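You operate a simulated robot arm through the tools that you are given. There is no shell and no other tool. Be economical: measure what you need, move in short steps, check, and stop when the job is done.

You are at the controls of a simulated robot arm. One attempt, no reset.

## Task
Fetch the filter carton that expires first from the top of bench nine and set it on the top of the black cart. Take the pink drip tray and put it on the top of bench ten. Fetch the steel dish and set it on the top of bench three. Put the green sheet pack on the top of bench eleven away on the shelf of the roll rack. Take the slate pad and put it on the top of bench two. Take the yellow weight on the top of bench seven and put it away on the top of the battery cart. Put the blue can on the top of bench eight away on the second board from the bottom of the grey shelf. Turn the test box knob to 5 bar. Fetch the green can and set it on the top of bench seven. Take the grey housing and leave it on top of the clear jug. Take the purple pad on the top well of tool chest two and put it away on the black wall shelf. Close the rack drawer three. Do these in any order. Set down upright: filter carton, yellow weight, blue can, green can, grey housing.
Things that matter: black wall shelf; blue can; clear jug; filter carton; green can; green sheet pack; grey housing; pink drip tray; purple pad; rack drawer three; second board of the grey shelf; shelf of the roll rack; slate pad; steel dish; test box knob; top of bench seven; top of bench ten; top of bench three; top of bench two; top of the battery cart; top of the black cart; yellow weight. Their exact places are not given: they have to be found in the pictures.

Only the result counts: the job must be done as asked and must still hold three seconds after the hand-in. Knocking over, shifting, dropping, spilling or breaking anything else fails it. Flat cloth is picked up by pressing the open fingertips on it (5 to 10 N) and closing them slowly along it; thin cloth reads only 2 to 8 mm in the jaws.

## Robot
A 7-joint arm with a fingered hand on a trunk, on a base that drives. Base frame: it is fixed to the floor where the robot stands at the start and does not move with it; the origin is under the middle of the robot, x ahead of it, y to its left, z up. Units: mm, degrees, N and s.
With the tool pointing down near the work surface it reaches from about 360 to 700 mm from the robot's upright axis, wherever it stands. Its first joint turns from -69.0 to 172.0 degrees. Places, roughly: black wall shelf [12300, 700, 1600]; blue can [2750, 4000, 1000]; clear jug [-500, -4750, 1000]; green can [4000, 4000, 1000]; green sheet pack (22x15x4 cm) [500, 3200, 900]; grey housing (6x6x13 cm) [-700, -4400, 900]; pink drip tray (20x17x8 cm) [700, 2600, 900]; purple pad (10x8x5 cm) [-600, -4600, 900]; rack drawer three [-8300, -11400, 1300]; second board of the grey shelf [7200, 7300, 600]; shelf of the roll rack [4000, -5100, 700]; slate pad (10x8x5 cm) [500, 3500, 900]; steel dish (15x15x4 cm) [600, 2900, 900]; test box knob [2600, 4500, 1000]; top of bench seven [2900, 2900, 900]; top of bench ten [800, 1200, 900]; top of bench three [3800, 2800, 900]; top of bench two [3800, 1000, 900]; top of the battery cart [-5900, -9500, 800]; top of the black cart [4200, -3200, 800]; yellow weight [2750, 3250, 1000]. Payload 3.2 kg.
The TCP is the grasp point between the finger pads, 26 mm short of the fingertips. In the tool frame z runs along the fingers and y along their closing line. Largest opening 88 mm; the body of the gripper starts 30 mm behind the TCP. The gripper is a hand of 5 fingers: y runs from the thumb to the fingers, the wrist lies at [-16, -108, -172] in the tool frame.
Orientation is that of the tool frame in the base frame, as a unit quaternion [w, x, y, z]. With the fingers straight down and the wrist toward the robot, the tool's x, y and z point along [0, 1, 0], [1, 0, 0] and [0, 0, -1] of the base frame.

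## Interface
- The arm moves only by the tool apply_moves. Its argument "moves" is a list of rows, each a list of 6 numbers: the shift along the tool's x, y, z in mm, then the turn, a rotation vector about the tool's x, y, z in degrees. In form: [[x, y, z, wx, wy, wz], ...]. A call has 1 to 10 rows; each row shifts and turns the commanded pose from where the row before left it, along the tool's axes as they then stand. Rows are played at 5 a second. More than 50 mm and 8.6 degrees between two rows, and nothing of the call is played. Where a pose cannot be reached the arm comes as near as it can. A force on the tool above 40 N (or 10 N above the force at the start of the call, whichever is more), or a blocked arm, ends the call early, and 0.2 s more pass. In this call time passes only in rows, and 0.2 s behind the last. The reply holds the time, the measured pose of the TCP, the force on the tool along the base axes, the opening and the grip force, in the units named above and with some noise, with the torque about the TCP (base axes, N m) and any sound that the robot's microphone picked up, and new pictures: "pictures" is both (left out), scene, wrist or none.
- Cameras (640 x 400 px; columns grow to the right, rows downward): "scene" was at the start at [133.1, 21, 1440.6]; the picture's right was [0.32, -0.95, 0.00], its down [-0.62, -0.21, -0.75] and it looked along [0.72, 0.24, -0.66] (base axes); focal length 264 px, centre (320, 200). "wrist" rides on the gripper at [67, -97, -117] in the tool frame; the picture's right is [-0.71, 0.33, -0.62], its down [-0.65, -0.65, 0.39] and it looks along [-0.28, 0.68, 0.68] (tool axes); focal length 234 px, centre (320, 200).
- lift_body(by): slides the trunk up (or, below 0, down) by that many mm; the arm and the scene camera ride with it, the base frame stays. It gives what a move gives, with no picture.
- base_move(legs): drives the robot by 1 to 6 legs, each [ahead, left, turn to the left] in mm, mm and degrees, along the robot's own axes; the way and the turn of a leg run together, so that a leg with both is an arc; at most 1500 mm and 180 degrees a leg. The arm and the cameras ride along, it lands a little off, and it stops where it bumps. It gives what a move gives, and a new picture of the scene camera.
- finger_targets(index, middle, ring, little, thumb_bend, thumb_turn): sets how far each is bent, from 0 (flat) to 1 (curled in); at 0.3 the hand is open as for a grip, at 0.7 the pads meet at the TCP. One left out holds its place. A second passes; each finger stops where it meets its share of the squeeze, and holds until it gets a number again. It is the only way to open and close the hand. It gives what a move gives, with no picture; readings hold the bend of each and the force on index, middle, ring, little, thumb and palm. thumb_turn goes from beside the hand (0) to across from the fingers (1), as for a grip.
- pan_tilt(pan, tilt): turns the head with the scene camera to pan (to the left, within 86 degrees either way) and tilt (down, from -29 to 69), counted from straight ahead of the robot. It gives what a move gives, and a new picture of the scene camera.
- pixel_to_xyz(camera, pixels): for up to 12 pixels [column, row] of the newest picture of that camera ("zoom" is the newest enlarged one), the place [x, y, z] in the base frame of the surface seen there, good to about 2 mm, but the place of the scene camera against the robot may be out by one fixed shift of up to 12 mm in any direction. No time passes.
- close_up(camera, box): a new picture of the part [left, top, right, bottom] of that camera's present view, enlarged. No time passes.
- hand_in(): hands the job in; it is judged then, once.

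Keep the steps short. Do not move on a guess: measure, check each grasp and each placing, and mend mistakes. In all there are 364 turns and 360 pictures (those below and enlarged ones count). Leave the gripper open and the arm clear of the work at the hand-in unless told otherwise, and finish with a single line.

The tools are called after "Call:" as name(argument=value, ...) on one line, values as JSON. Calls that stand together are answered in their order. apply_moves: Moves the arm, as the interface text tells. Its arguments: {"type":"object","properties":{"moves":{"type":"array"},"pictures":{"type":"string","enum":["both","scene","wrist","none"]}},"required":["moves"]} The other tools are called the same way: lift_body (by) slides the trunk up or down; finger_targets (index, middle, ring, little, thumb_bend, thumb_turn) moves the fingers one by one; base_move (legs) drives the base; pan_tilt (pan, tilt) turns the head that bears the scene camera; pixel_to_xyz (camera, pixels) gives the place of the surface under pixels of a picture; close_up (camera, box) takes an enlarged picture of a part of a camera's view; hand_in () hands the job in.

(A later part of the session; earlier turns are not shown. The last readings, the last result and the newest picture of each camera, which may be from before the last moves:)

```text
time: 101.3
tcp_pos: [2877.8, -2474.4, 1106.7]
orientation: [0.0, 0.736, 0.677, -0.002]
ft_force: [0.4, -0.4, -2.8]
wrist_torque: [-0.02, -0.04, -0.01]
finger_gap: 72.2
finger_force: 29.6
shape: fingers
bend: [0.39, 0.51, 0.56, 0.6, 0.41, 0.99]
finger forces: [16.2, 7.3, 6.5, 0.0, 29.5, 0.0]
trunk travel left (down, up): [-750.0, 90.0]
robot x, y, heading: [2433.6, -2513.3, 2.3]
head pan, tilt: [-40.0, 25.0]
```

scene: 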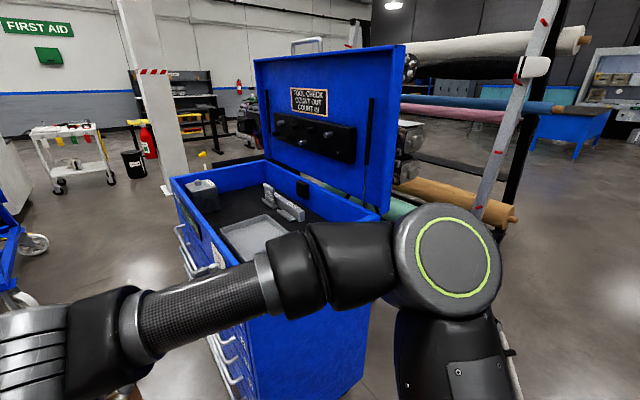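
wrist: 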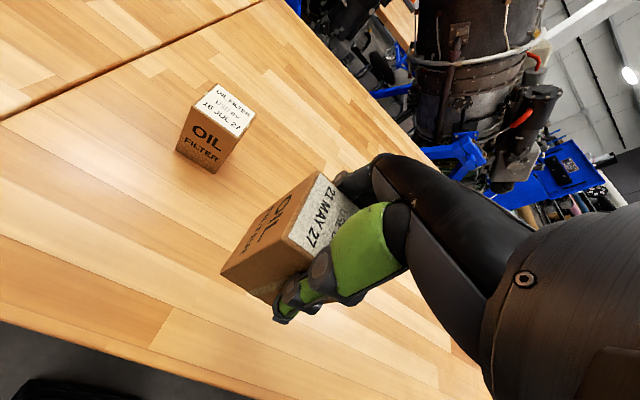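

Call:
pixel_to_xyz(camera="scene", pixels=[[172, 180], [243, 320], [260, 160], [378, 215], [70, 150], [60, 190], [20, 245], [165, 190], [215, 150], [400, 150], [505, 200], [210, 110]])

Call:
pan_tilt(pan=-86, tilt=20)

```text
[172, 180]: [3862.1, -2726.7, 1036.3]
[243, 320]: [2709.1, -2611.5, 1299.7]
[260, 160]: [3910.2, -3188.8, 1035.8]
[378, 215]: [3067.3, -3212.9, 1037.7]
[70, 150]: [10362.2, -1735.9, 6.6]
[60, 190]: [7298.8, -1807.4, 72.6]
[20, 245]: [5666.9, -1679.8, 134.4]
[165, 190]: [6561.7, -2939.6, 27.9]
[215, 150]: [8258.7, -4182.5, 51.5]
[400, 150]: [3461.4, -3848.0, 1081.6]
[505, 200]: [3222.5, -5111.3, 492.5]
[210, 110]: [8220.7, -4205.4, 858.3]
```

```text
time: 102.5
tcp_pos: [2878.5, -2472.6, 1106.4]
orientation: [0.0, 0.737, 0.676, -0.003]
ft_force: [-0.9, -0.1, -4.0]
wrist_torque: [-0.06, -0.01, 0.01]
finger_gap: 72.5
finger_force: 29.7
shape: fingers
bend: [0.39, 0.51, 0.56, 0.6, 0.41, 0.99]
finger forces: [16.3, 7.3, 6.5, 0.0, 29.5, 0.0]
trunk travel left (down, up): [-750.0, 90.0]
robot x, y, heading: [2432.1, -2512.2, 2.4]
head pan, tilt: [-85.9, 20.0]
```

scene: 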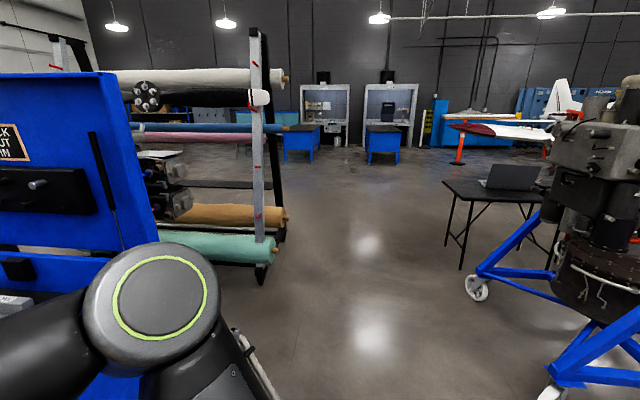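

Call:
pan_tilt(pan=25, tilt=35)

Call:
pixel_to_xyz(camera="scene", pixels=[[320, 200], [250, 300], [330, 300], [400, 200], [280, 150], [500, 180], [200, 250], [480, 300], [350, 120], [420, 140]])

```text
time: 104.3
tcp_pos: [2878.4, -2474.5, 1106.7]
orientation: [0.0, 0.737, 0.676, -0.002]
ft_force: [-0.3, -1.4, -4.2]
wrist_torque: [-0.02, -0.01, -0.03]
finger_gap: 72.2
finger_force: 30.3
shape: fingers
bend: [0.39, 0.51, 0.56, 0.6, 0.41, 0.99]
finger forces: [16.3, 7.3, 6.5, 0.0, 29.6, 0.0]
trunk travel left (down, up): [-750.0, 90.0]
robot x, y, heading: [2433.9, -2509.9, 2.4]
head pan, tilt: [25.0, 35.0]
```

scene: 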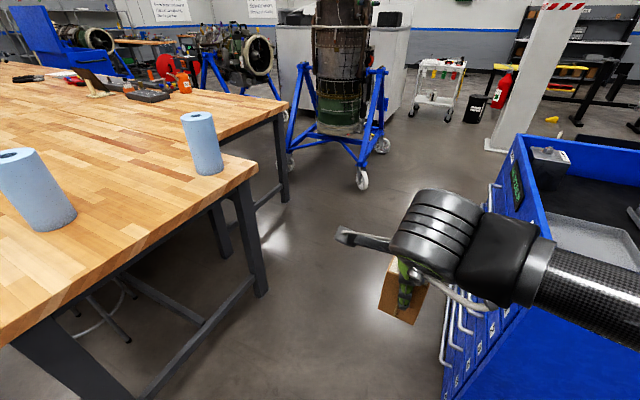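

```text
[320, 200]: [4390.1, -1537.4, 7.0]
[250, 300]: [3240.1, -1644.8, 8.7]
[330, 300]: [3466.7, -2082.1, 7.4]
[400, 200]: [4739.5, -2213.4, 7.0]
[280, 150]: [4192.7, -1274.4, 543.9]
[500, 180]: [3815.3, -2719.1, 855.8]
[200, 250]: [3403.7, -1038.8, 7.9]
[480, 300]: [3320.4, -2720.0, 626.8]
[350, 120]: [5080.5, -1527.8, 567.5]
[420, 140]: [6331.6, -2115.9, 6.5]
```

Call:
base_move(legs=[[0, 350, -2], [1000, 0, 0], [860, 0, 0], [0, 0, -80]])

Call:
pan_tilt(pan=0, tilt=30)

```text
time: 119.0
tcp_pos: [4375.1, -2597.4, 1106.6]
orientation: [-0.001, 1.0, 0.014, -0.002]
ft_force: [0.5, 0.3, -4.3]
wrist_torque: [-0.04, 0.01, -0.02]
finger_gap: 72.2
finger_force: 28.9
shape: fingers
bend: [0.4, 0.51, 0.56, 0.6, 0.41, 0.99]
finger forces: [15.9, 7.3, 6.4, 0.0, 28.8, 0.1]
trunk travel left (down, up): [-750.0, 90.0]
robot x, y, heading: [4289.4, -2163.3, -81.2]
head pan, tilt: [25.0, 35.0]
```

scene: 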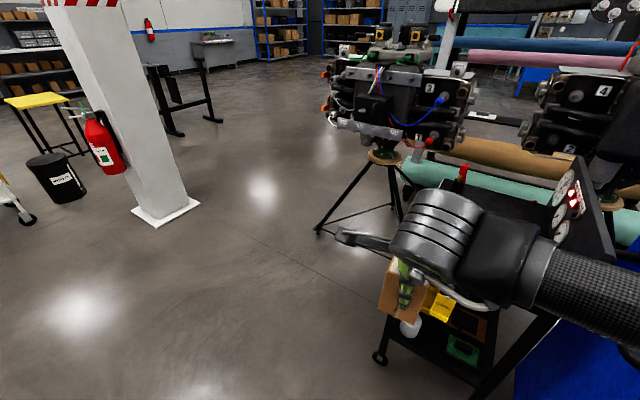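

```text
time: 119.9
tcp_pos: [4374.7, -2596.3, 1106.3]
orientation: [-0.002, 1.0, 0.013, -0.002]
ft_force: [-0.5, 0.0, -3.9]
wrist_torque: [0.0, 0.07, 0.01]
finger_gap: 72.0
finger_force: 28.1
shape: fingers
bend: [0.4, 0.51, 0.56, 0.6, 0.41, 0.99]
finger forces: [15.8, 7.1, 6.4, 0.1, 28.7, 0.1]
trunk travel left (down, up): [-750.0, 90.0]
robot x, y, heading: [4284.8, -2162.8, -81.3]
head pan, tilt: [0.0, 30.0]
```

scene: 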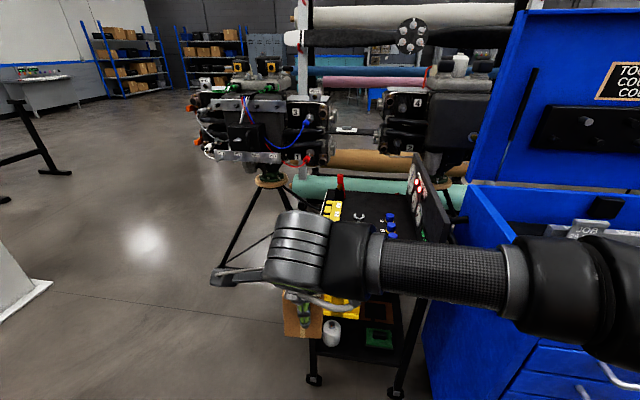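

Call:
close_up(camera="scene", box=[260, 140, 500, 290])

Call:
pixel_to_xyz(camera="scene", pixels=[[360, 212], [375, 225], [330, 212], [400, 235], [440, 205], [316, 379], [398, 390], [335, 200], [391, 222], [420, 240], [345, 205], [374, 200]])

Call:
close_up(camera="wrist", box=[0, 0, 640, 400])

```text
2.67 times, centred on (380, 215) of scene
```

zoom: 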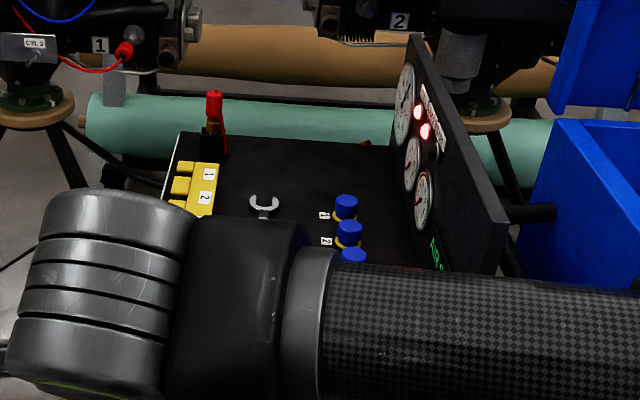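

```text
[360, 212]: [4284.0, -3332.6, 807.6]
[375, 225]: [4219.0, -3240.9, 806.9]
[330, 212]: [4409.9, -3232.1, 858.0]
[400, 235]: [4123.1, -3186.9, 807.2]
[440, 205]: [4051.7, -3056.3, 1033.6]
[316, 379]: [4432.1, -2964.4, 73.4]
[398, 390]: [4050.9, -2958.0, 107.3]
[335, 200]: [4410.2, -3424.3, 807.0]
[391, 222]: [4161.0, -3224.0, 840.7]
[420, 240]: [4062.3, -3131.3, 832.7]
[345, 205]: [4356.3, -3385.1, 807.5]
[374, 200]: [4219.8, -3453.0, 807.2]
```

```text
1.00 times, centred on (320, 200) of wrist
```

zoom: 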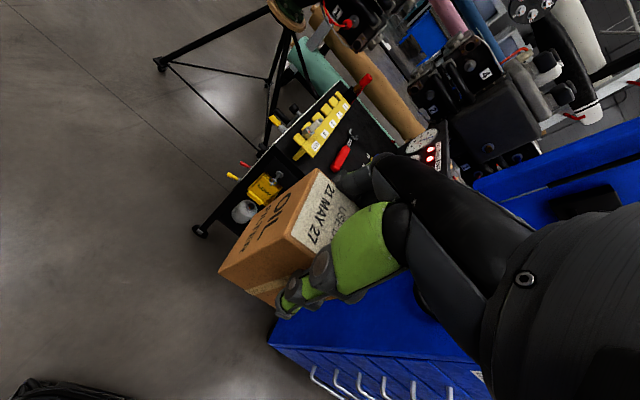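

Call:
apply_moves(moves=[[-50, 0, 0, 0, 0, 0], [-50, 0, 0, 0, 0, 0], [-50, 0, 0, 0, 0, 0], [-50, 0, 0, 0, 0, 0], [-40, 0, 0, 0, 0, 0]], pictures="scene")

```text
time: 121.1
tcp_pos: [4132.3, -2601.2, 1107.1]
orientation: [-0.003, 1.0, 0.014, 0.0]
ft_force: [0.3, 0.1, -4.0]
wrist_torque: [-0.06, 0.04, 0.01]
finger_gap: 71.6
finger_force: 28.8
shape: fingers
bend: [0.4, 0.51, 0.56, 0.6, 0.41, 0.99]
finger forces: [15.9, 7.4, 6.5, 0.0, 28.4, 0.0]
trunk travel left (down, up): [-750.0, 90.0]
robot x, y, heading: [4285.9, -2162.9, -81.3]
head pan, tilt: [0.0, 30.0]
```

scene: 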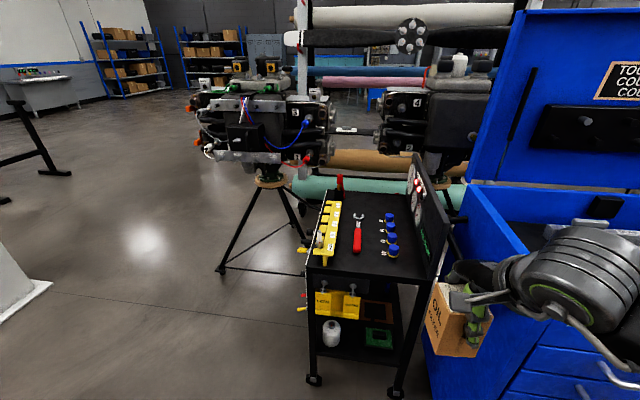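

Call:
close_up(camera="scene", box=[288, 160, 464, 290])

Call:
pixel_to_xyz(camera="scene", pixels=[[310, 268], [418, 283], [325, 260], [357, 253], [357, 216], [392, 254], [430, 280], [345, 200], [360, 265], [325, 235], [377, 200], [440, 255]])

```text
3.08 times, centred on (376, 225) of scene
```

zoom: 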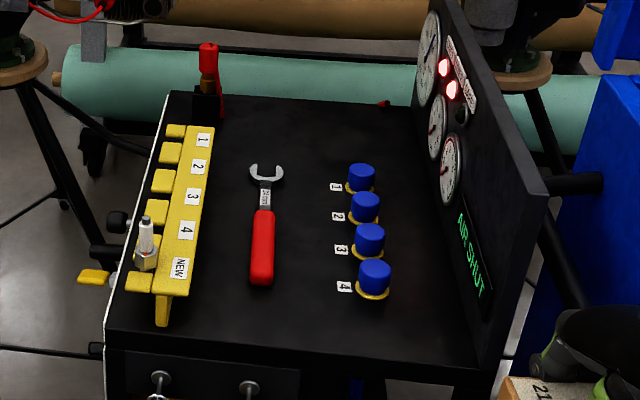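

```text
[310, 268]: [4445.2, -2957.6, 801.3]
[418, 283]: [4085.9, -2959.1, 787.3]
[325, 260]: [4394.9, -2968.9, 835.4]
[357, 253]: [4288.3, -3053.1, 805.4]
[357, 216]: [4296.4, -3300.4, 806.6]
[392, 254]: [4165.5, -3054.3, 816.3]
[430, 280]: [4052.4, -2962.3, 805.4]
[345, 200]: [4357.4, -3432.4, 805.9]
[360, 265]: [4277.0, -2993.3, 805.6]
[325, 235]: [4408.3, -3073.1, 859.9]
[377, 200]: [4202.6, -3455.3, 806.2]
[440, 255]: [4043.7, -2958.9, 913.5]
```

The cart top is clear at its front between the red wrench (x≈4290) and blue valves; I'll set the carton around (4236, -2998). Move closer and square up.

Call:
base_move(legs=[[0, 150, -8.7], [320, 0, 0]])

Call:
close_up(camera="wrist", box=[0, 0, 640, 400])

```text
time: 124.2
tcp_pos: [4214.1, -2874.7, 1108.7]
orientation: [-0.002, 0.998, -0.065, -0.002]
ft_force: [-0.9, -0.6, -2.9]
wrist_torque: [0.02, 0.0, -0.03]
finger_gap: 71.7
finger_force: 28.7
shape: fingers
bend: [0.4, 0.51, 0.56, 0.6, 0.41, 0.99]
finger forces: [15.8, 7.4, 6.5, 0.0, 28.3, 0.0]
trunk travel left (down, up): [-750.0, 90.0]
robot x, y, heading: [4437.8, -2461.2, -90.7]
head pan, tilt: [0.0, 30.0]
```

scene: 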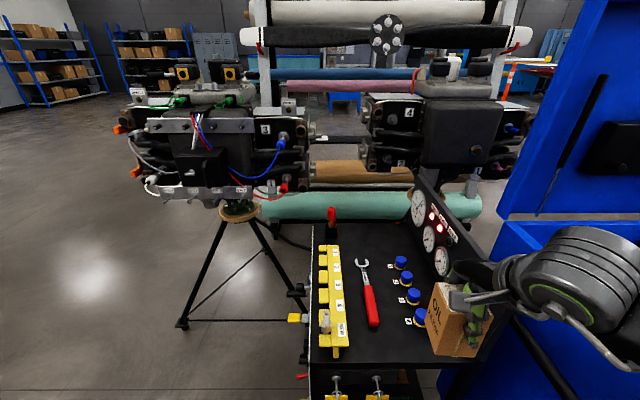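

```text
1.00 times, centred on (320, 200) of wrist
```

zoom: 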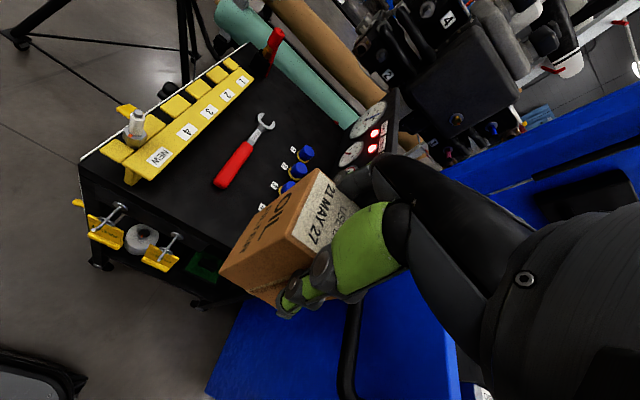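

Call:
pixel_to_xyz(camera="wrist", pixels=[[216, 185], [248, 165], [288, 187], [235, 235], [190, 215], [85, 170], [290, 195], [220, 272], [302, 170], [318, 172], [297, 240], [255, 190]])

Call:
pixel_to_xyz(camera="scene", pixels=[[373, 325], [380, 355], [415, 325], [437, 283], [436, 350], [478, 355], [350, 362]])

```text
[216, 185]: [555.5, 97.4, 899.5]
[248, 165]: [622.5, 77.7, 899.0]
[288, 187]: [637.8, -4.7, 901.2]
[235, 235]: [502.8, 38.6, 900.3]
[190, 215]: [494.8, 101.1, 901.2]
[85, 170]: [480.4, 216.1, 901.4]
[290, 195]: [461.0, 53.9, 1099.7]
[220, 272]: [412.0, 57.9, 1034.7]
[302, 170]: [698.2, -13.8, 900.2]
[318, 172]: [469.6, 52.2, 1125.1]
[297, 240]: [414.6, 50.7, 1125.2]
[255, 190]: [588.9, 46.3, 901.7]
```

```text
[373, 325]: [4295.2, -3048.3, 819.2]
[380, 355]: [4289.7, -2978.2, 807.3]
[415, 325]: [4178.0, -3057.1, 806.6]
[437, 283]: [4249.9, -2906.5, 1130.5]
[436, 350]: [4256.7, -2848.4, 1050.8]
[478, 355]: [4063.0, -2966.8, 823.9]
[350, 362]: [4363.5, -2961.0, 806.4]
```

Call:
close_up(camera="wrist", box=[0, 0, 640, 400])

Call:
pixel_to_xyz(camera="zoom", pixels=[[216, 185], [248, 165], [288, 187], [225, 230], [190, 215], [85, 170], [318, 170], [297, 240], [220, 272], [255, 190], [342, 190], [300, 153]])

```text
1.00 times, centred on (320, 200) of wrist
```

zoom: 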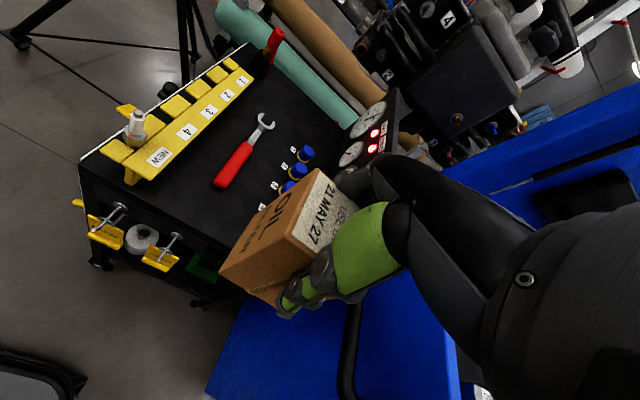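

```text
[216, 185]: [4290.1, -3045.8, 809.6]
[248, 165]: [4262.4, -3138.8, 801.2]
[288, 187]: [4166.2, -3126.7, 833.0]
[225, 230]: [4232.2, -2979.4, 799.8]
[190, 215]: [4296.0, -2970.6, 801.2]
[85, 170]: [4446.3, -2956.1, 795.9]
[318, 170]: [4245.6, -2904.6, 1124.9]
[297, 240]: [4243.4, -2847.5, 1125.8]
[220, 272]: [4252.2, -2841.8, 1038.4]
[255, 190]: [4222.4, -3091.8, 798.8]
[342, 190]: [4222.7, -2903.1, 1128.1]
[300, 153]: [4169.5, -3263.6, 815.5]
```

Call:
apply_moves(moves=[[12, 40, 0, 0, 0, 0], [13, 40, 0, 0, 0, 0], [13, 41, 0, 0, 0, 0], [0, 0, 40, 0, 0, 0]], pictures="none")

Call:
pan_tilt(pan=-45, tilt=45)

```text
time: 125.2
tcp_pos: [4235.8, -3000.8, 1068.1]
orientation: [-0.001, 0.998, -0.066, -0.001]
ft_force: [-0.6, 1.0, -3.7]
wrist_torque: [-0.03, 0.02, 0.03]
finger_gap: 71.5
finger_force: 28.7
shape: fingers
bend: [0.39, 0.51, 0.57, 0.6, 0.41, 0.99]
finger forces: [15.9, 7.4, 6.3, 0.0, 28.4, 0.0]
trunk travel left (down, up): [-750.0, 90.0]
robot x, y, heading: [4438.0, -2465.1, -90.3]
head pan, tilt: [0.0, 30.0]
```

```text
time: 126.3
tcp_pos: [4236.4, -3001.1, 1069.0]
orientation: [-0.001, 0.998, -0.065, -0.002]
ft_force: [0.3, -1.2, -3.4]
wrist_torque: [-0.01, 0.0, -0.02]
finger_gap: 71.4
finger_force: 29.2
shape: fingers
bend: [0.39, 0.51, 0.57, 0.6, 0.41, 0.99]
finger forces: [15.9, 7.4, 6.2, 0.1, 28.2, 0.0]
trunk travel left (down, up): [-750.0, 90.0]
robot x, y, heading: [4436.2, -2463.7, -89.9]
head pan, tilt: [-45.0, 45.0]
```

scene: 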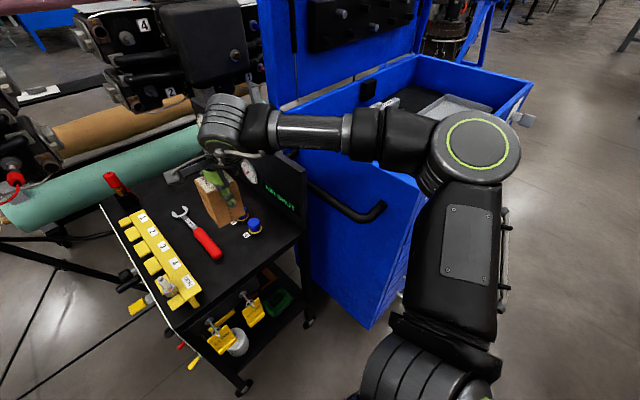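

Call:
pixel_to_xyz(camera="scene", pixels=[[475, 145], [390, 135], [310, 130], [428, 180], [432, 195], [300, 185], [265, 165], [400, 175], [360, 100], [250, 175]])

```text
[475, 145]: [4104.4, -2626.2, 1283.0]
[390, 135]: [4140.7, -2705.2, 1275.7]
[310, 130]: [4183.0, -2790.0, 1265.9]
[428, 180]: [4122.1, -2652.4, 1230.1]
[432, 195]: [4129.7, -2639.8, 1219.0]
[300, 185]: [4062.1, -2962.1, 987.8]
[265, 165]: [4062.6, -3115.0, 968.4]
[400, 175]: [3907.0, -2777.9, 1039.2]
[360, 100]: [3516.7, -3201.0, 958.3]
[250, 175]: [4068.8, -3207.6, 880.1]
```

Elbow and forearm stay clear of chest and gauge panel. I lower the carton.

Call:
apply_moves(moves=[[0, 0, 45, 0, 0, 0], [0, 0, 45, 0, 0, 0], [0, 0, 45, 0, 0, 0], [0, 0, 35, 0, 0, 0], [0, 0, 12, 0, 0, 0]], pictures="both")

```text
time: 127.5
tcp_pos: [4235.2, -2997.5, 886.9]
orientation: [-0.003, 0.998, -0.065, -0.001]
ft_force: [0.1, -0.4, -3.7]
wrist_torque: [0.02, 0.05, 0.01]
finger_gap: 71.2
finger_force: 28.2
shape: fingers
bend: [0.4, 0.51, 0.57, 0.6, 0.42, 0.99]
finger forces: [15.3, 7.2, 6.1, 0.0, 27.6, 0.0]
trunk travel left (down, up): [-750.0, 90.0]
robot x, y, heading: [4437.4, -2463.2, -90.4]
head pan, tilt: [-45.0, 45.0]
```

scene: 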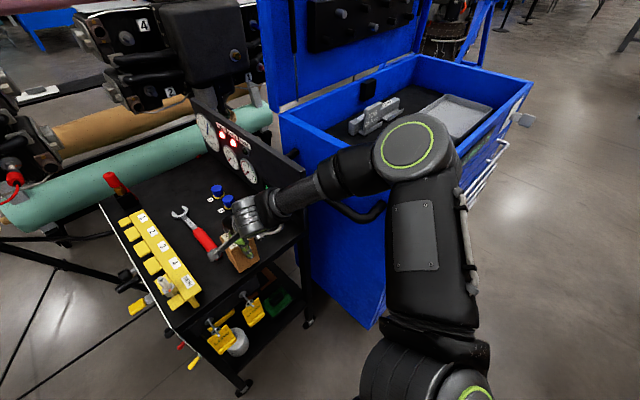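
wrist: 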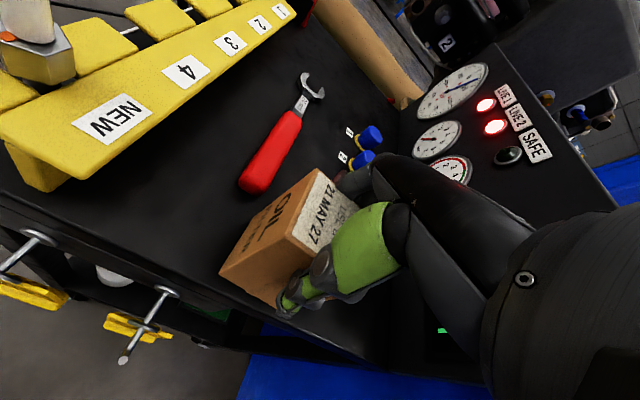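

Call:
apply_moves(moves=[[0, 0, 4, 0, 0, 0], [0, 0, 3, 0, 0, 0], [0, 0, 2, 0, 0, 0]], pictures="none")

Call:
pixel_to_xyz(camera="wrist", pixels=[[220, 270], [210, 245], [280, 310], [245, 285], [220, 285]])

```text
time: 128.3
tcp_pos: [4237.4, -2998.8, 879.1]
orientation: [0.001, 0.998, -0.065, -0.002]
ft_force: [0.6, 1.2, 6.9]
wrist_torque: [-0.15, 0.25, -0.04]
finger_gap: 71.4
finger_force: 29.5
shape: fingers
bend: [0.4, 0.51, 0.57, 0.6, 0.41, 0.99]
finger forces: [15.7, 7.7, 6.9, 0.0, 29.3, 0.1]
trunk travel left (down, up): [-750.0, 90.0]
robot x, y, heading: [4440.3, -2462.7, -90.2]
head pan, tilt: [-45.0, 45.0]
```

```text
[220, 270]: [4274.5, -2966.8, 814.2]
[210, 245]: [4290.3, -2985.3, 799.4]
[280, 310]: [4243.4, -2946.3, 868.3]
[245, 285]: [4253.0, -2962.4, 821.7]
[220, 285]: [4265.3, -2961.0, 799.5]
```

Contact: about 7 N upward at z 879. Release, back to the open posture, and rise.

Call:
finger_targets(index=0.28, middle=0.28, ring=0.28, little=0.28, thumb_bend=0.28)

Call:
apply_moves(moves=[[0, 0, -15, 0, 0, 0], [0, 0, -40, 0, 0, 0], [0, 0, -50, 0, 0, 0], [0, 0, -50, 0, 0, 0], [0, 0, -50, 0, 0, 0]], pictures="both")

```text
time: 129.3
tcp_pos: [4236.2, -2997.8, 877.8]
orientation: [-0.002, 0.998, -0.066, -0.002]
ft_force: [-0.4, -0.2, 0.7]
wrist_torque: [0.01, -0.02, 0.04]
finger_gap: 91.5
finger_force: 0.0
shape: fingers
bend: [0.28, 0.28, 0.28, 0.28, 0.28, 0.97]
finger forces: [0.0, 0.0, 0.0, 0.0, 0.0, 0.0]
trunk travel left (down, up): [-750.0, 90.0]
robot x, y, heading: [4434.8, -2460.2, -90.2]
head pan, tilt: [-45.0, 45.0]
```

```text
time: 130.5
tcp_pos: [4235.9, -2996.5, 1081.0]
orientation: [-0.003, 0.998, -0.065, -0.002]
ft_force: [0.1, 0.3, 0.5]
wrist_torque: [-0.04, 0.0, 0.0]
finger_gap: 91.6
finger_force: 0.0
shape: fingers
bend: [0.28, 0.28, 0.28, 0.28, 0.28, 0.97]
finger forces: [0.0, 0.0, 0.0, 0.0, 0.0, 0.1]
trunk travel left (down, up): [-750.0, 90.0]
robot x, y, heading: [4434.0, -2464.8, -90.4]
head pan, tilt: [-45.0, 45.0]
```

scene: 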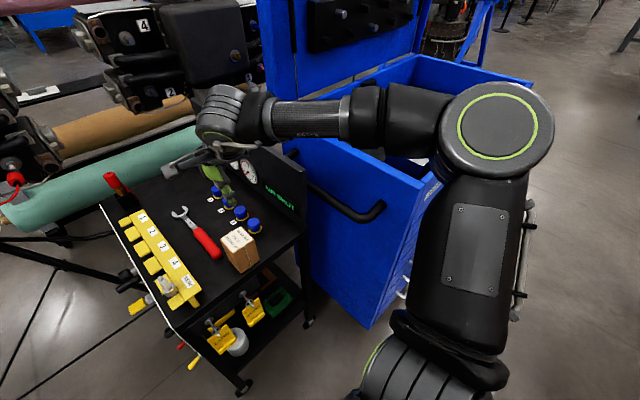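
wrist: 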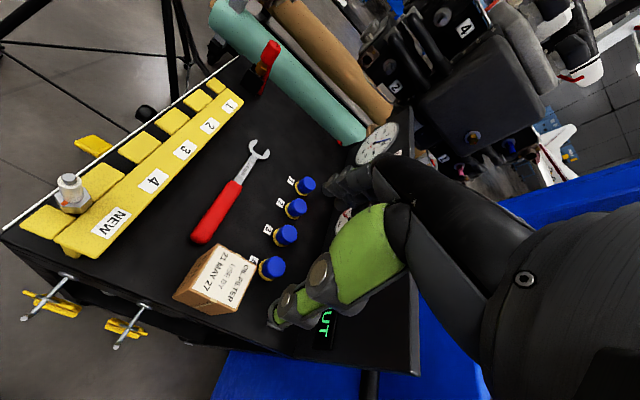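

Carton stands on the cart. Next I retract, back off and look north for the route to benches seven/eight/three.

Call:
apply_moves(moves=[[30, -40, -10, 0, 0, 0], [30, -40, 0, 0, 0, 0], [30, -40, 0, 0, 0, 0], [30, -40, 0, 0, 0, 0]], pictures="none")

Call:
base_move(legs=[[-250, 0, 0], [0, 0, 170]])

Call:
pan_tilt(pan=10, tilt=25)

```text
refused: row 1 steps farther than a row can; nothing moved
```

```text
time: 139.4
tcp_pos: [4709.1, -1715.5, 1081.5]
orientation: [0.002, 0.134, 0.991, -0.002]
ft_force: [0.2, -0.7, -0.1]
wrist_torque: [0.01, 0.01, 0.02]
finger_gap: 91.7
finger_force: 0.0
shape: fingers
bend: [0.28, 0.28, 0.28, 0.28, 0.28, 0.97]
finger forces: [0.0, 0.0, 0.0, 0.0, 0.1, 0.1]
trunk travel left (down, up): [-750.0, 90.0]
robot x, y, heading: [4435.0, -2218.9, 81.6]
head pan, tilt: [-45.0, 45.0]
```

scene: 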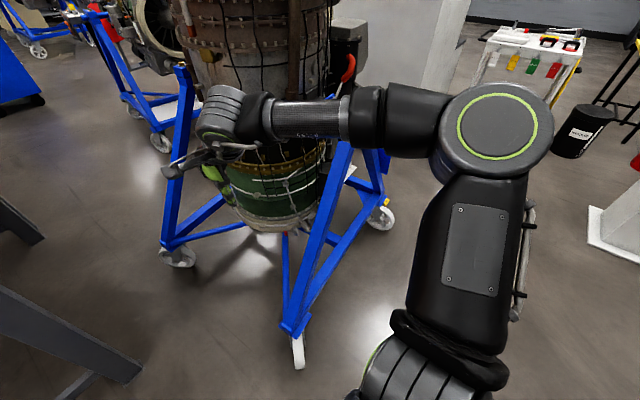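

```text
time: 140.6
tcp_pos: [4709.0, -1715.4, 1079.8]
orientation: [0.0, 0.133, 0.991, -0.001]
ft_force: [-0.4, 0.1, 0.5]
wrist_torque: [-0.06, -0.03, 0.03]
finger_gap: 91.4
finger_force: 0.0
shape: fingers
bend: [0.28, 0.28, 0.28, 0.28, 0.28, 0.97]
finger forces: [0.0, 0.0, 0.0, 0.0, 0.1, 0.1]
trunk travel left (down, up): [-750.0, 90.0]
robot x, y, heading: [4434.3, -2219.0, 81.5]
head pan, tilt: [10.0, 25.0]
```

scene: 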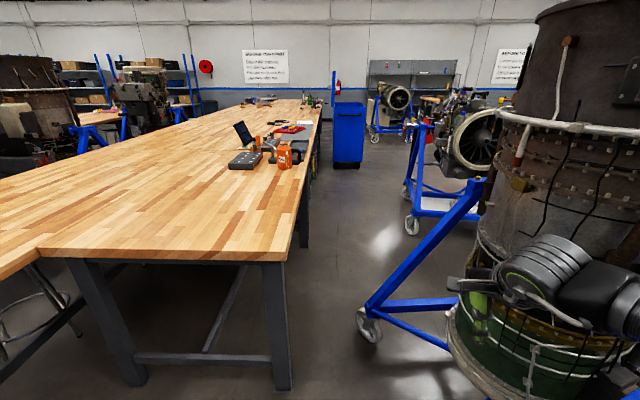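

Call:
apply_moves(moves=[[0, -40, -10, 0, 0, 0], [25, -40, 0, 0, 0, 0], [30, -35, 0, 0, 0, 0], [40, -20, 0, 0, 0, 0], [40, -20, 0, 0, 0, 0]], pictures="none")

Call:
pixel_to_xyz(camera="scene", pixels=[[283, 388], [284, 265], [366, 335], [411, 222], [335, 160], [362, 160], [305, 240], [318, 150], [400, 190], [378, 135], [352, 330], [480, 190]])

```text
time: 141.8
tcp_pos: [4534.8, -1827.9, 1092.1]
orientation: [0.002, 0.134, 0.991, -0.003]
ft_force: [-0.6, -0.4, -0.4]
wrist_torque: [-0.02, -0.03, 0.03]
finger_gap: 92.0
finger_force: 0.1
shape: fingers
bend: [0.28, 0.28, 0.28, 0.28, 0.28, 0.97]
finger forces: [0.0, 0.0, 0.0, 0.1, 0.1, 0.0]
trunk travel left (down, up): [-750.0, 90.0]
robot x, y, heading: [4440.0, -2219.2, 81.7]
head pan, tilt: [10.0, 25.0]
```

```text
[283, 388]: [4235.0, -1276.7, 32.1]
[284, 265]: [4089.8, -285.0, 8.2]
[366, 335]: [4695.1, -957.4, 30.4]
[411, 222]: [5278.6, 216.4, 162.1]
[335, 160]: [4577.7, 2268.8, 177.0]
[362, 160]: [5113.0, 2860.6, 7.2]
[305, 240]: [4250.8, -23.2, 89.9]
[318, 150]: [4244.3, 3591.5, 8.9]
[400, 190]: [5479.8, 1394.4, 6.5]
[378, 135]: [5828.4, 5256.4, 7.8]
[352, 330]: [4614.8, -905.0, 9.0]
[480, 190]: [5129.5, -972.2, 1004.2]
```

Call:
pan_tilt(pan=-60, tilt=25)

Call:
pan_tilt(pan=-15, tilt=40)

```text
time: 143.2
tcp_pos: [4536.7, -1828.3, 1091.4]
orientation: [0.002, 0.134, 0.991, -0.003]
ft_force: [-0.2, 0.4, 1.7]
wrist_torque: [-0.04, 0.01, 0.02]
finger_gap: 91.5
finger_force: 0.1
shape: fingers
bend: [0.28, 0.28, 0.28, 0.28, 0.28, 0.97]
finger forces: [0.0, 0.1, 0.1, 0.0, 0.1, 0.0]
trunk travel left (down, up): [-750.0, 90.0]
robot x, y, heading: [4433.7, -2214.7, 81.9]
head pan, tilt: [-60.0, 25.0]
```

scene: 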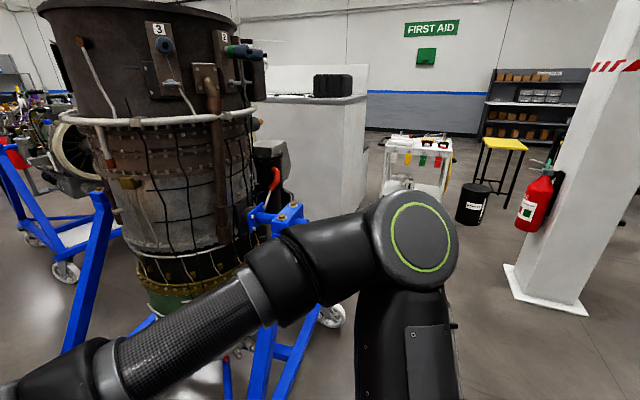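

```text
time: 144.3
tcp_pos: [4538.9, -1827.4, 1093.2]
orientation: [0.001, 0.133, 0.991, -0.002]
ft_force: [-0.1, -1.0, -1.2]
wrist_torque: [-0.01, 0.01, -0.01]
finger_gap: 91.6
finger_force: 0.0
shape: fingers
bend: [0.28, 0.28, 0.28, 0.28, 0.28, 0.97]
finger forces: [0.0, 0.1, 0.0, 0.0, 0.0, 0.1]
trunk travel left (down, up): [-750.0, 90.0]
robot x, y, heading: [4435.3, -2213.1, 81.6]
head pan, tilt: [-15.0, 40.0]
```

scene: 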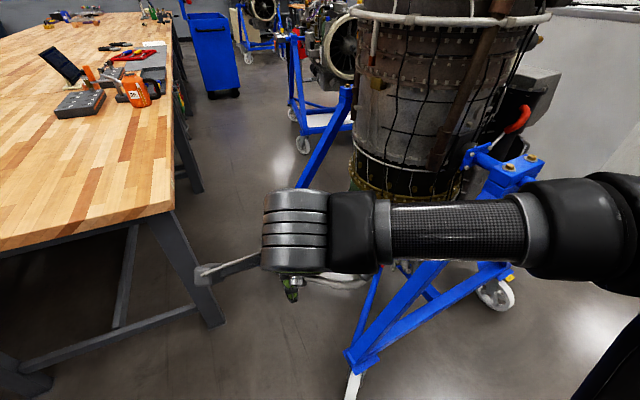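

Call:
pixel_to_xyz(camera="scene", pixels=[[350, 362], [353, 385], [495, 295], [172, 212], [170, 60], [352, 90], [302, 145], [235, 95], [600, 150], [400, 275], [186, 30], [192, 190]])

```text
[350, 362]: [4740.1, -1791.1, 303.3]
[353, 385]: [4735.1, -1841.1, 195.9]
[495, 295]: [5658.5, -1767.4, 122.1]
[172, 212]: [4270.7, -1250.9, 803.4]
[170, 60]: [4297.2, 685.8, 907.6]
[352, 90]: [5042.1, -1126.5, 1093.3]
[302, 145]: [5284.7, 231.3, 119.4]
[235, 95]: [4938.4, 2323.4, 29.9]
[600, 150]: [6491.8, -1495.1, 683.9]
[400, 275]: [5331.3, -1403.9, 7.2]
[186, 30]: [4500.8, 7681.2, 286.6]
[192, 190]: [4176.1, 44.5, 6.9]
```

Call:
close_up(camera="wrist", box=[0, 0, 640, 400])

```text
1.00 times, centred on (320, 200) of wrist
```

zoom: 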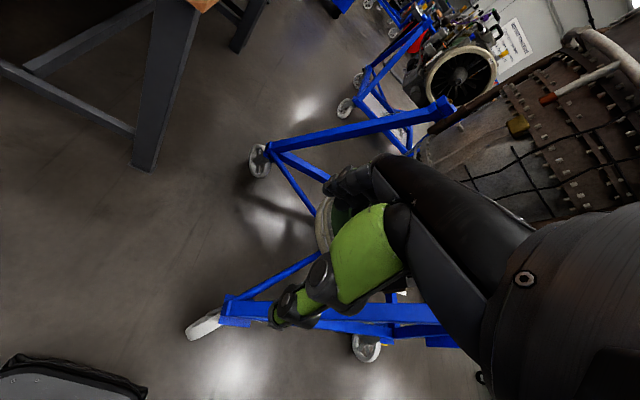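

Call:
pixel_to_xyz(camera="zoom", pixels=[[20, 358], [60, 362], [110, 375], [145, 390], [5, 370], [60, 385], [190, 335], [250, 165], [148, 168], [130, 395]])

```text
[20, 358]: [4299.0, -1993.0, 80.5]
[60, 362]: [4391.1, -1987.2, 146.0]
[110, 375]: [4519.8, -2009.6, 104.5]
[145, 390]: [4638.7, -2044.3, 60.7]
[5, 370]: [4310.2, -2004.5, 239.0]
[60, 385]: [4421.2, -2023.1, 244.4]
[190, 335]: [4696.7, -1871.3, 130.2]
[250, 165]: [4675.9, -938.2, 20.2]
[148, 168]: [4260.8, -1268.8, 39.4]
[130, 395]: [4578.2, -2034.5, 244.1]
```

Robot base is ~450 mm wide; the aisle by the bench (≈390 mm) is too narrow, so I go round the east side of the blue engine stand.

Call:
base_move(legs=[[0, 0, -81.6], [1000, -30, 0], [680, 0, 0], [0, 0, 90]])

Call:
pan_tilt(pan=30, tilt=30)

```text
time: 160.2
tcp_pos: [6135.2, -1821.0, 1092.5]
orientation: [0.002, 0.039, 0.999, -0.002]
ft_force: [0.6, 0.0, -0.2]
wrist_torque: [0.01, 0.0, -0.03]
finger_gap: 92.0
finger_force: 0.0
shape: fingers
bend: [0.28, 0.28, 0.28, 0.28, 0.28, 0.97]
finger forces: [0.0, 0.0, 0.1, 0.1, 0.0, 0.0]
trunk travel left (down, up): [-750.0, 90.0]
robot x, y, heading: [6107.9, -2218.7, 92.8]
head pan, tilt: [-15.0, 40.0]
```

scene: 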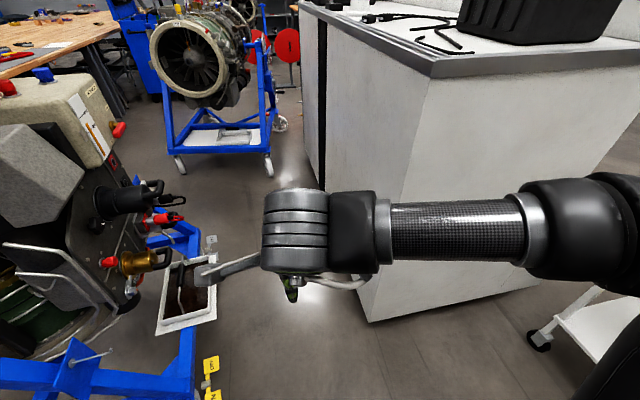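

```text
time: 161.3
tcp_pos: [6136.8, -1820.1, 1092.7]
orientation: [0.001, 0.04, 0.999, -0.001]
ft_force: [0.9, 0.2, 0.5]
wrist_torque: [-0.02, 0.0, 0.03]
finger_gap: 91.7
finger_force: 0.1
shape: fingers
bend: [0.28, 0.28, 0.28, 0.28, 0.28, 0.97]
finger forces: [0.0, 0.1, 0.0, 0.0, 0.1, 0.0]
trunk travel left (down, up): [-750.0, 90.0]
robot x, y, heading: [6108.9, -2222.1, 92.7]
head pan, tilt: [30.0, 30.0]
```

scene: 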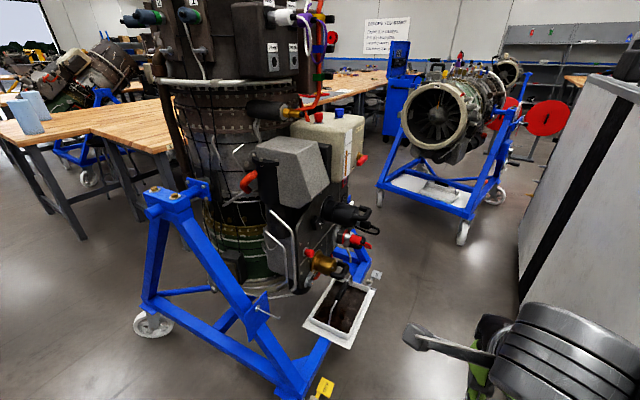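

Call:
pixel_to_xyz(camera="scene", pixels=[[525, 290], [560, 200], [340, 340], [365, 290], [325, 388], [372, 275], [375, 245], [395, 215], [460, 240], [378, 200], [495, 195], [600, 90]])

```text
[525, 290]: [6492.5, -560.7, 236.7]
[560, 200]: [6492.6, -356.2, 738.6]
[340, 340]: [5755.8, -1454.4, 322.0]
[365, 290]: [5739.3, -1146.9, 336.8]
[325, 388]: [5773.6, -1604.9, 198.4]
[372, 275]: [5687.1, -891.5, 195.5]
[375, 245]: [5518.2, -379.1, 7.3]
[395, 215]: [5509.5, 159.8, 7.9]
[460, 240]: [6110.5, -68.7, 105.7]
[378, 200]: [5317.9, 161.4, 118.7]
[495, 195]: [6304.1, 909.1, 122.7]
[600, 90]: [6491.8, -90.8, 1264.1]
```

Call:
pixel_to_xyz(camera="scene", pixels=[[437, 115], [465, 100], [410, 115], [490, 90], [375, 215], [355, 130], [300, 260], [440, 160], [400, 60], [330, 150], [520, 80], [640, 30]])

```text
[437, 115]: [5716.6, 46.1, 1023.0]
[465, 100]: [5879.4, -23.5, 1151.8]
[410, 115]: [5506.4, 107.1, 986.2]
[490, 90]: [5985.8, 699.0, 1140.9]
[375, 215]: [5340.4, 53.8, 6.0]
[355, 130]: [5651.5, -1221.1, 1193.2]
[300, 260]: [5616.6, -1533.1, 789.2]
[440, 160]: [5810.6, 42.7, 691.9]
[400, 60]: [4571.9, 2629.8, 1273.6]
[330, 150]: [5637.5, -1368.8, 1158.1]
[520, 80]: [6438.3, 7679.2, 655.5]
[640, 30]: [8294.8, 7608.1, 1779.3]
```

Call:
base_move(legs=[[0, -20, -2.7], [1000, 0, 0], [640, 0, 0], [0, 0, 90]])

Call:
pan_tilt(pan=-30, tilt=30)

```text
time: 165.9
tcp_pos: [6169.7, -969.0, 1090.0]
orientation: [0.01, 0.066, 0.998, -0.006]
ft_force: [0.2, -0.2, 1.5]
wrist_torque: [0.0, -0.01, 0.02]
finger_gap: 91.6
finger_force: 0.0
shape: fingers
bend: [0.28, 0.28, 0.28, 0.28, 0.28, 0.97]
finger forces: [0.0, 0.0, 0.0, 0.0, 0.0, 0.0]
trunk travel left (down, up): [-750.0, 90.0]
robot x, y, heading: [6133.0, -1369.6, 89.5]
head pan, tilt: [30.0, 30.0]
stopped in leg 2: the robot was blocked; the commanded pose is now the measured one
```

scene: 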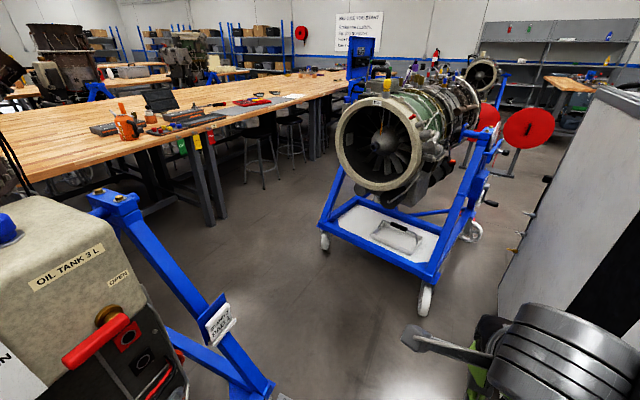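

```text
time: 167.2
tcp_pos: [6170.5, -967.4, 1089.4]
orientation: [0.008, 0.067, 0.998, -0.005]
ft_force: [0.0, -0.8, -0.9]
wrist_torque: [-0.02, 0.02, 0.02]
finger_gap: 91.6
finger_force: 0.0
shape: fingers
bend: [0.28, 0.28, 0.28, 0.28, 0.28, 0.97]
finger forces: [0.1, 0.0, 0.0, 0.1, 0.1, 0.0]
trunk travel left (down, up): [-750.0, 90.0]
robot x, y, heading: [6131.7, -1370.6, 89.5]
head pan, tilt: [-30.0, 30.0]
```

scene: 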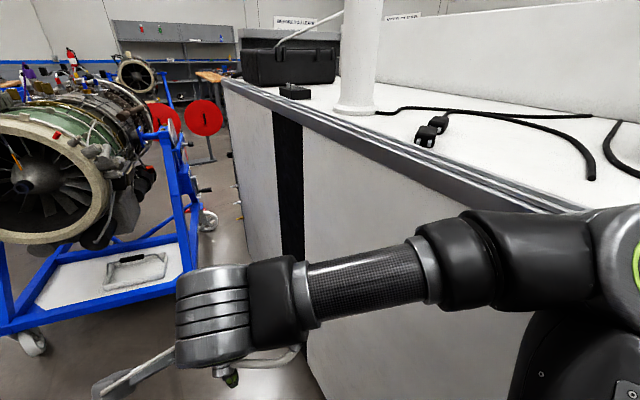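

Call:
pixel_to_xyz(camera="scene", pixels=[[420, 160], [540, 205], [250, 90], [630, 260], [560, 260], [495, 270]])

Call:
lift_body(by=85)

Call:
base_move(legs=[[-30, 0, 0], [0, 70, 0], [1000, 0, 0.5]])

```text
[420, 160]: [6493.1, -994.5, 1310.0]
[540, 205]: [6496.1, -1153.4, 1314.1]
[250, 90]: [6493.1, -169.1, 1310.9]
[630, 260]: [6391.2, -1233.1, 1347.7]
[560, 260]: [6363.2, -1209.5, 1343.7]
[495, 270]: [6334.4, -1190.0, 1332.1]
```

```text
time: 168.4
tcp_pos: [6183.4, -973.7, 1176.4]
orientation: [0.002, 0.068, 0.998, -0.003]
ft_force: [-0.4, -0.3, 0.3]
wrist_torque: [0.02, 0.0, 0.02]
finger_gap: 91.9
finger_force: 0.0
shape: fingers
bend: [0.28, 0.28, 0.28, 0.28, 0.28, 0.97]
finger forces: [0.1, 0.0, 0.0, 0.0, 0.0, 0.0]
trunk travel left (down, up): [-835.0, 5.0]
robot x, y, heading: [6134.9, -1372.1, 89.4]
head pan, tilt: [-30.0, 30.0]
```

```text
time: 174.6
tcp_pos: [6102.9, -8.7, 1176.3]
orientation: [0.003, 0.055, 0.998, -0.003]
ft_force: [0.6, 0.7, -0.1]
wrist_torque: [0.01, -0.02, -0.03]
finger_gap: 92.1
finger_force: 0.0
shape: fingers
bend: [0.28, 0.28, 0.28, 0.28, 0.28, 0.97]
finger forces: [0.1, 0.0, 0.1, 0.0, 0.0, 0.1]
trunk travel left (down, up): [-835.0, 5.0]
robot x, y, heading: [6062.5, -404.9, 90.8]
head pan, tilt: [-30.0, 30.0]
```

scene: 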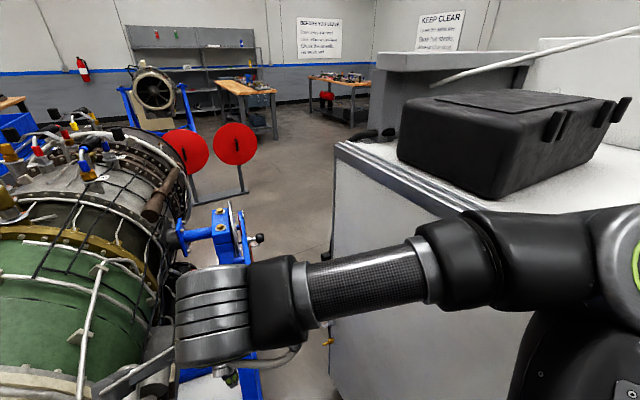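

Call:
base_move(legs=[[-190, 0, 0], [0, 0, 88]])

Call:
pan_tilt(pan=-25, tilt=25)

```text
time: 179.8
tcp_pos: [5671.1, -533.8, 1177.1]
orientation: [0.004, -0.647, 0.762, 0.0]
ft_force: [0.6, 0.5, 0.4]
wrist_torque: [-0.01, 0.01, 0.01]
finger_gap: 91.7
finger_force: 0.0
shape: fingers
bend: [0.28, 0.28, 0.28, 0.28, 0.28, 0.97]
finger forces: [0.0, 0.0, 0.0, 0.1, 0.1, 0.1]
trunk travel left (down, up): [-835.0, 5.0]
robot x, y, heading: [6061.0, -593.7, 177.8]
head pan, tilt: [-30.0, 30.0]
```

scene: 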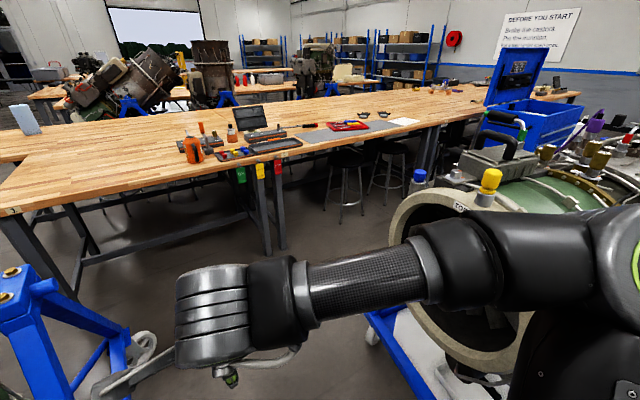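

```text
time: 180.5
tcp_pos: [5670.8, -532.9, 1176.2]
orientation: [0.004, -0.648, 0.762, 0.0]
ft_force: [0.5, -0.2, -0.3]
wrist_torque: [-0.02, -0.01, 0.01]
finger_gap: 91.8
finger_force: 0.0
shape: fingers
bend: [0.28, 0.28, 0.28, 0.28, 0.28, 0.97]
finger forces: [0.0, 0.0, 0.1, 0.0, 0.1, 0.1]
trunk travel left (down, up): [-835.0, 5.0]
robot x, y, heading: [6066.1, -592.1, 177.9]
head pan, tilt: [-25.0, 25.0]
```

scene: 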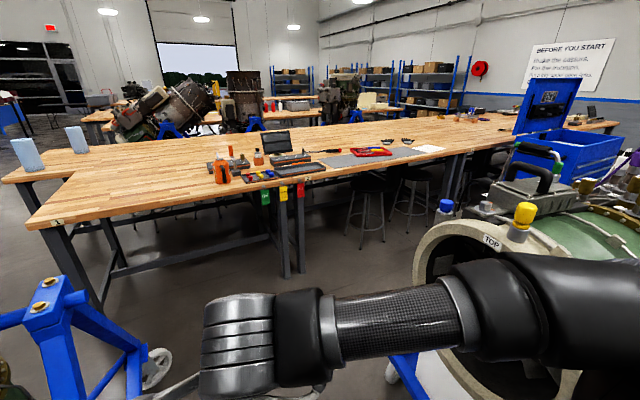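

Call:
base_move(legs=[[1200, 0, 0], [0, 0, -88], [1500, 0, 0], [300, 0, 0]])

Call:
pan_tilt(pan=0, tilt=25)

```text
time: 199.2
tcp_pos: [4944.3, 1670.1, 1177.2]
orientation: [0.002, 0.072, 0.997, -0.002]
ft_force: [0.0, 0.0, -1.1]
wrist_torque: [0.02, 0.01, -0.03]
finger_gap: 91.7
finger_force: 0.0
shape: fingers
bend: [0.28, 0.28, 0.28, 0.28, 0.28, 0.97]
finger forces: [0.0, 0.0, 0.1, 0.1, 0.1, 0.0]
trunk travel left (down, up): [-835.0, 5.0]
robot x, y, heading: [4891.9, 1273.8, 88.8]
head pan, tilt: [-25.0, 25.0]
```

scene: 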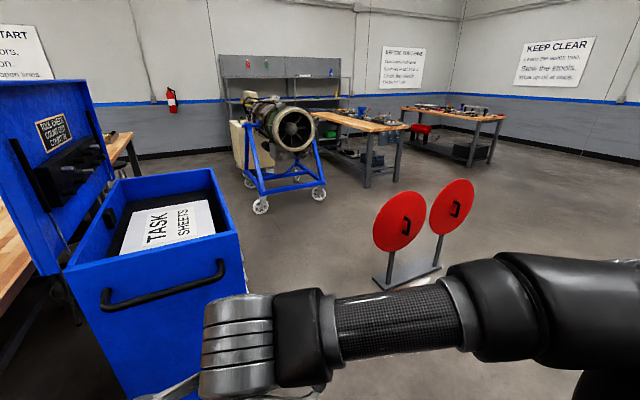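

```text
time: 200.1
tcp_pos: [4944.4, 1669.3, 1176.4]
orientation: [0.004, 0.072, 0.997, -0.002]
ft_force: [-0.3, 0.1, -0.2]
wrist_torque: [0.0, -0.02, 0.02]
finger_gap: 91.6
finger_force: 0.1
shape: fingers
bend: [0.28, 0.28, 0.28, 0.28, 0.28, 0.97]
finger forces: [0.0, 0.0, 0.0, 0.0, 0.0, 0.0]
trunk travel left (down, up): [-835.0, 5.0]
robot x, y, heading: [4888.7, 1274.0, 88.8]
head pan, tilt: [0.0, 25.0]
```

scene: 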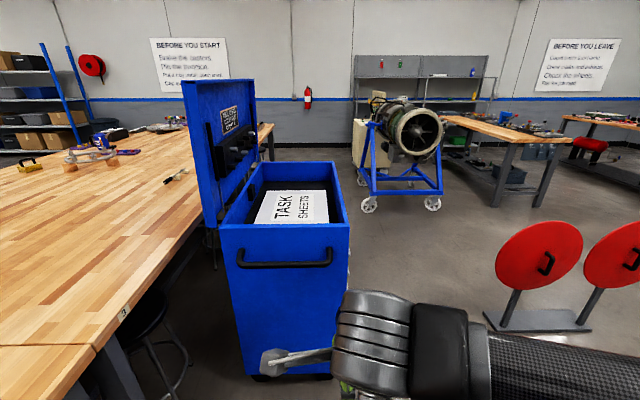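

Call:
pixel_to_xyz(camera="scene", pixels=[[97, 347], [270, 125], [345, 230], [225, 225], [340, 180], [370, 205], [432, 205], [510, 325], [40, 165], [75, 155], [430, 90], [180, 175]])

Call:
pan_tilt(pan=40, tilt=25)

```text
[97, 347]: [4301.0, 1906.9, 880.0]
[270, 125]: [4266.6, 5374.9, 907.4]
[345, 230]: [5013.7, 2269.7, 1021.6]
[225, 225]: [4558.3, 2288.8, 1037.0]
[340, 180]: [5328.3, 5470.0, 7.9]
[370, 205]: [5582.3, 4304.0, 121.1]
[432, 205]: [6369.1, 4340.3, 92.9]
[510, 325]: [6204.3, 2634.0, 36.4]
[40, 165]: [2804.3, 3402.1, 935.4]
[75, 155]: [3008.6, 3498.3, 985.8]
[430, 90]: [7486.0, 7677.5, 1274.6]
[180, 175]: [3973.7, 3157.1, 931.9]
```

```text
time: 201.1
tcp_pos: [4943.4, 1670.4, 1177.7]
orientation: [0.002, 0.072, 0.997, -0.002]
ft_force: [0.5, 0.8, -0.8]
wrist_torque: [0.04, -0.02, -0.04]
finger_gap: 91.8
finger_force: 0.0
shape: fingers
bend: [0.28, 0.28, 0.28, 0.28, 0.28, 0.97]
finger forces: [0.0, 0.1, 0.0, 0.0, 0.0, 0.0]
trunk travel left (down, up): [-835.0, 5.0]
robot x, y, heading: [4893.8, 1275.2, 88.8]
head pan, tilt: [40.0, 25.0]
```

scene: 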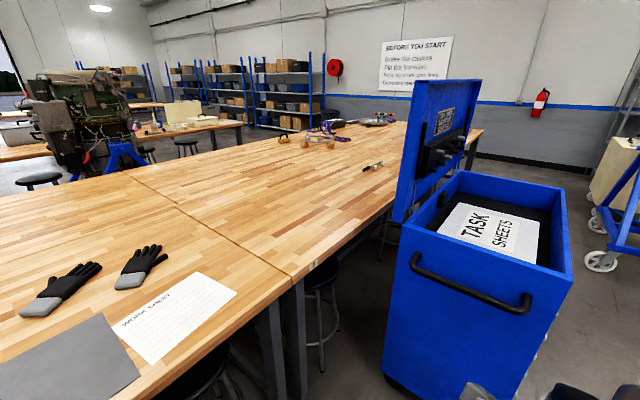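

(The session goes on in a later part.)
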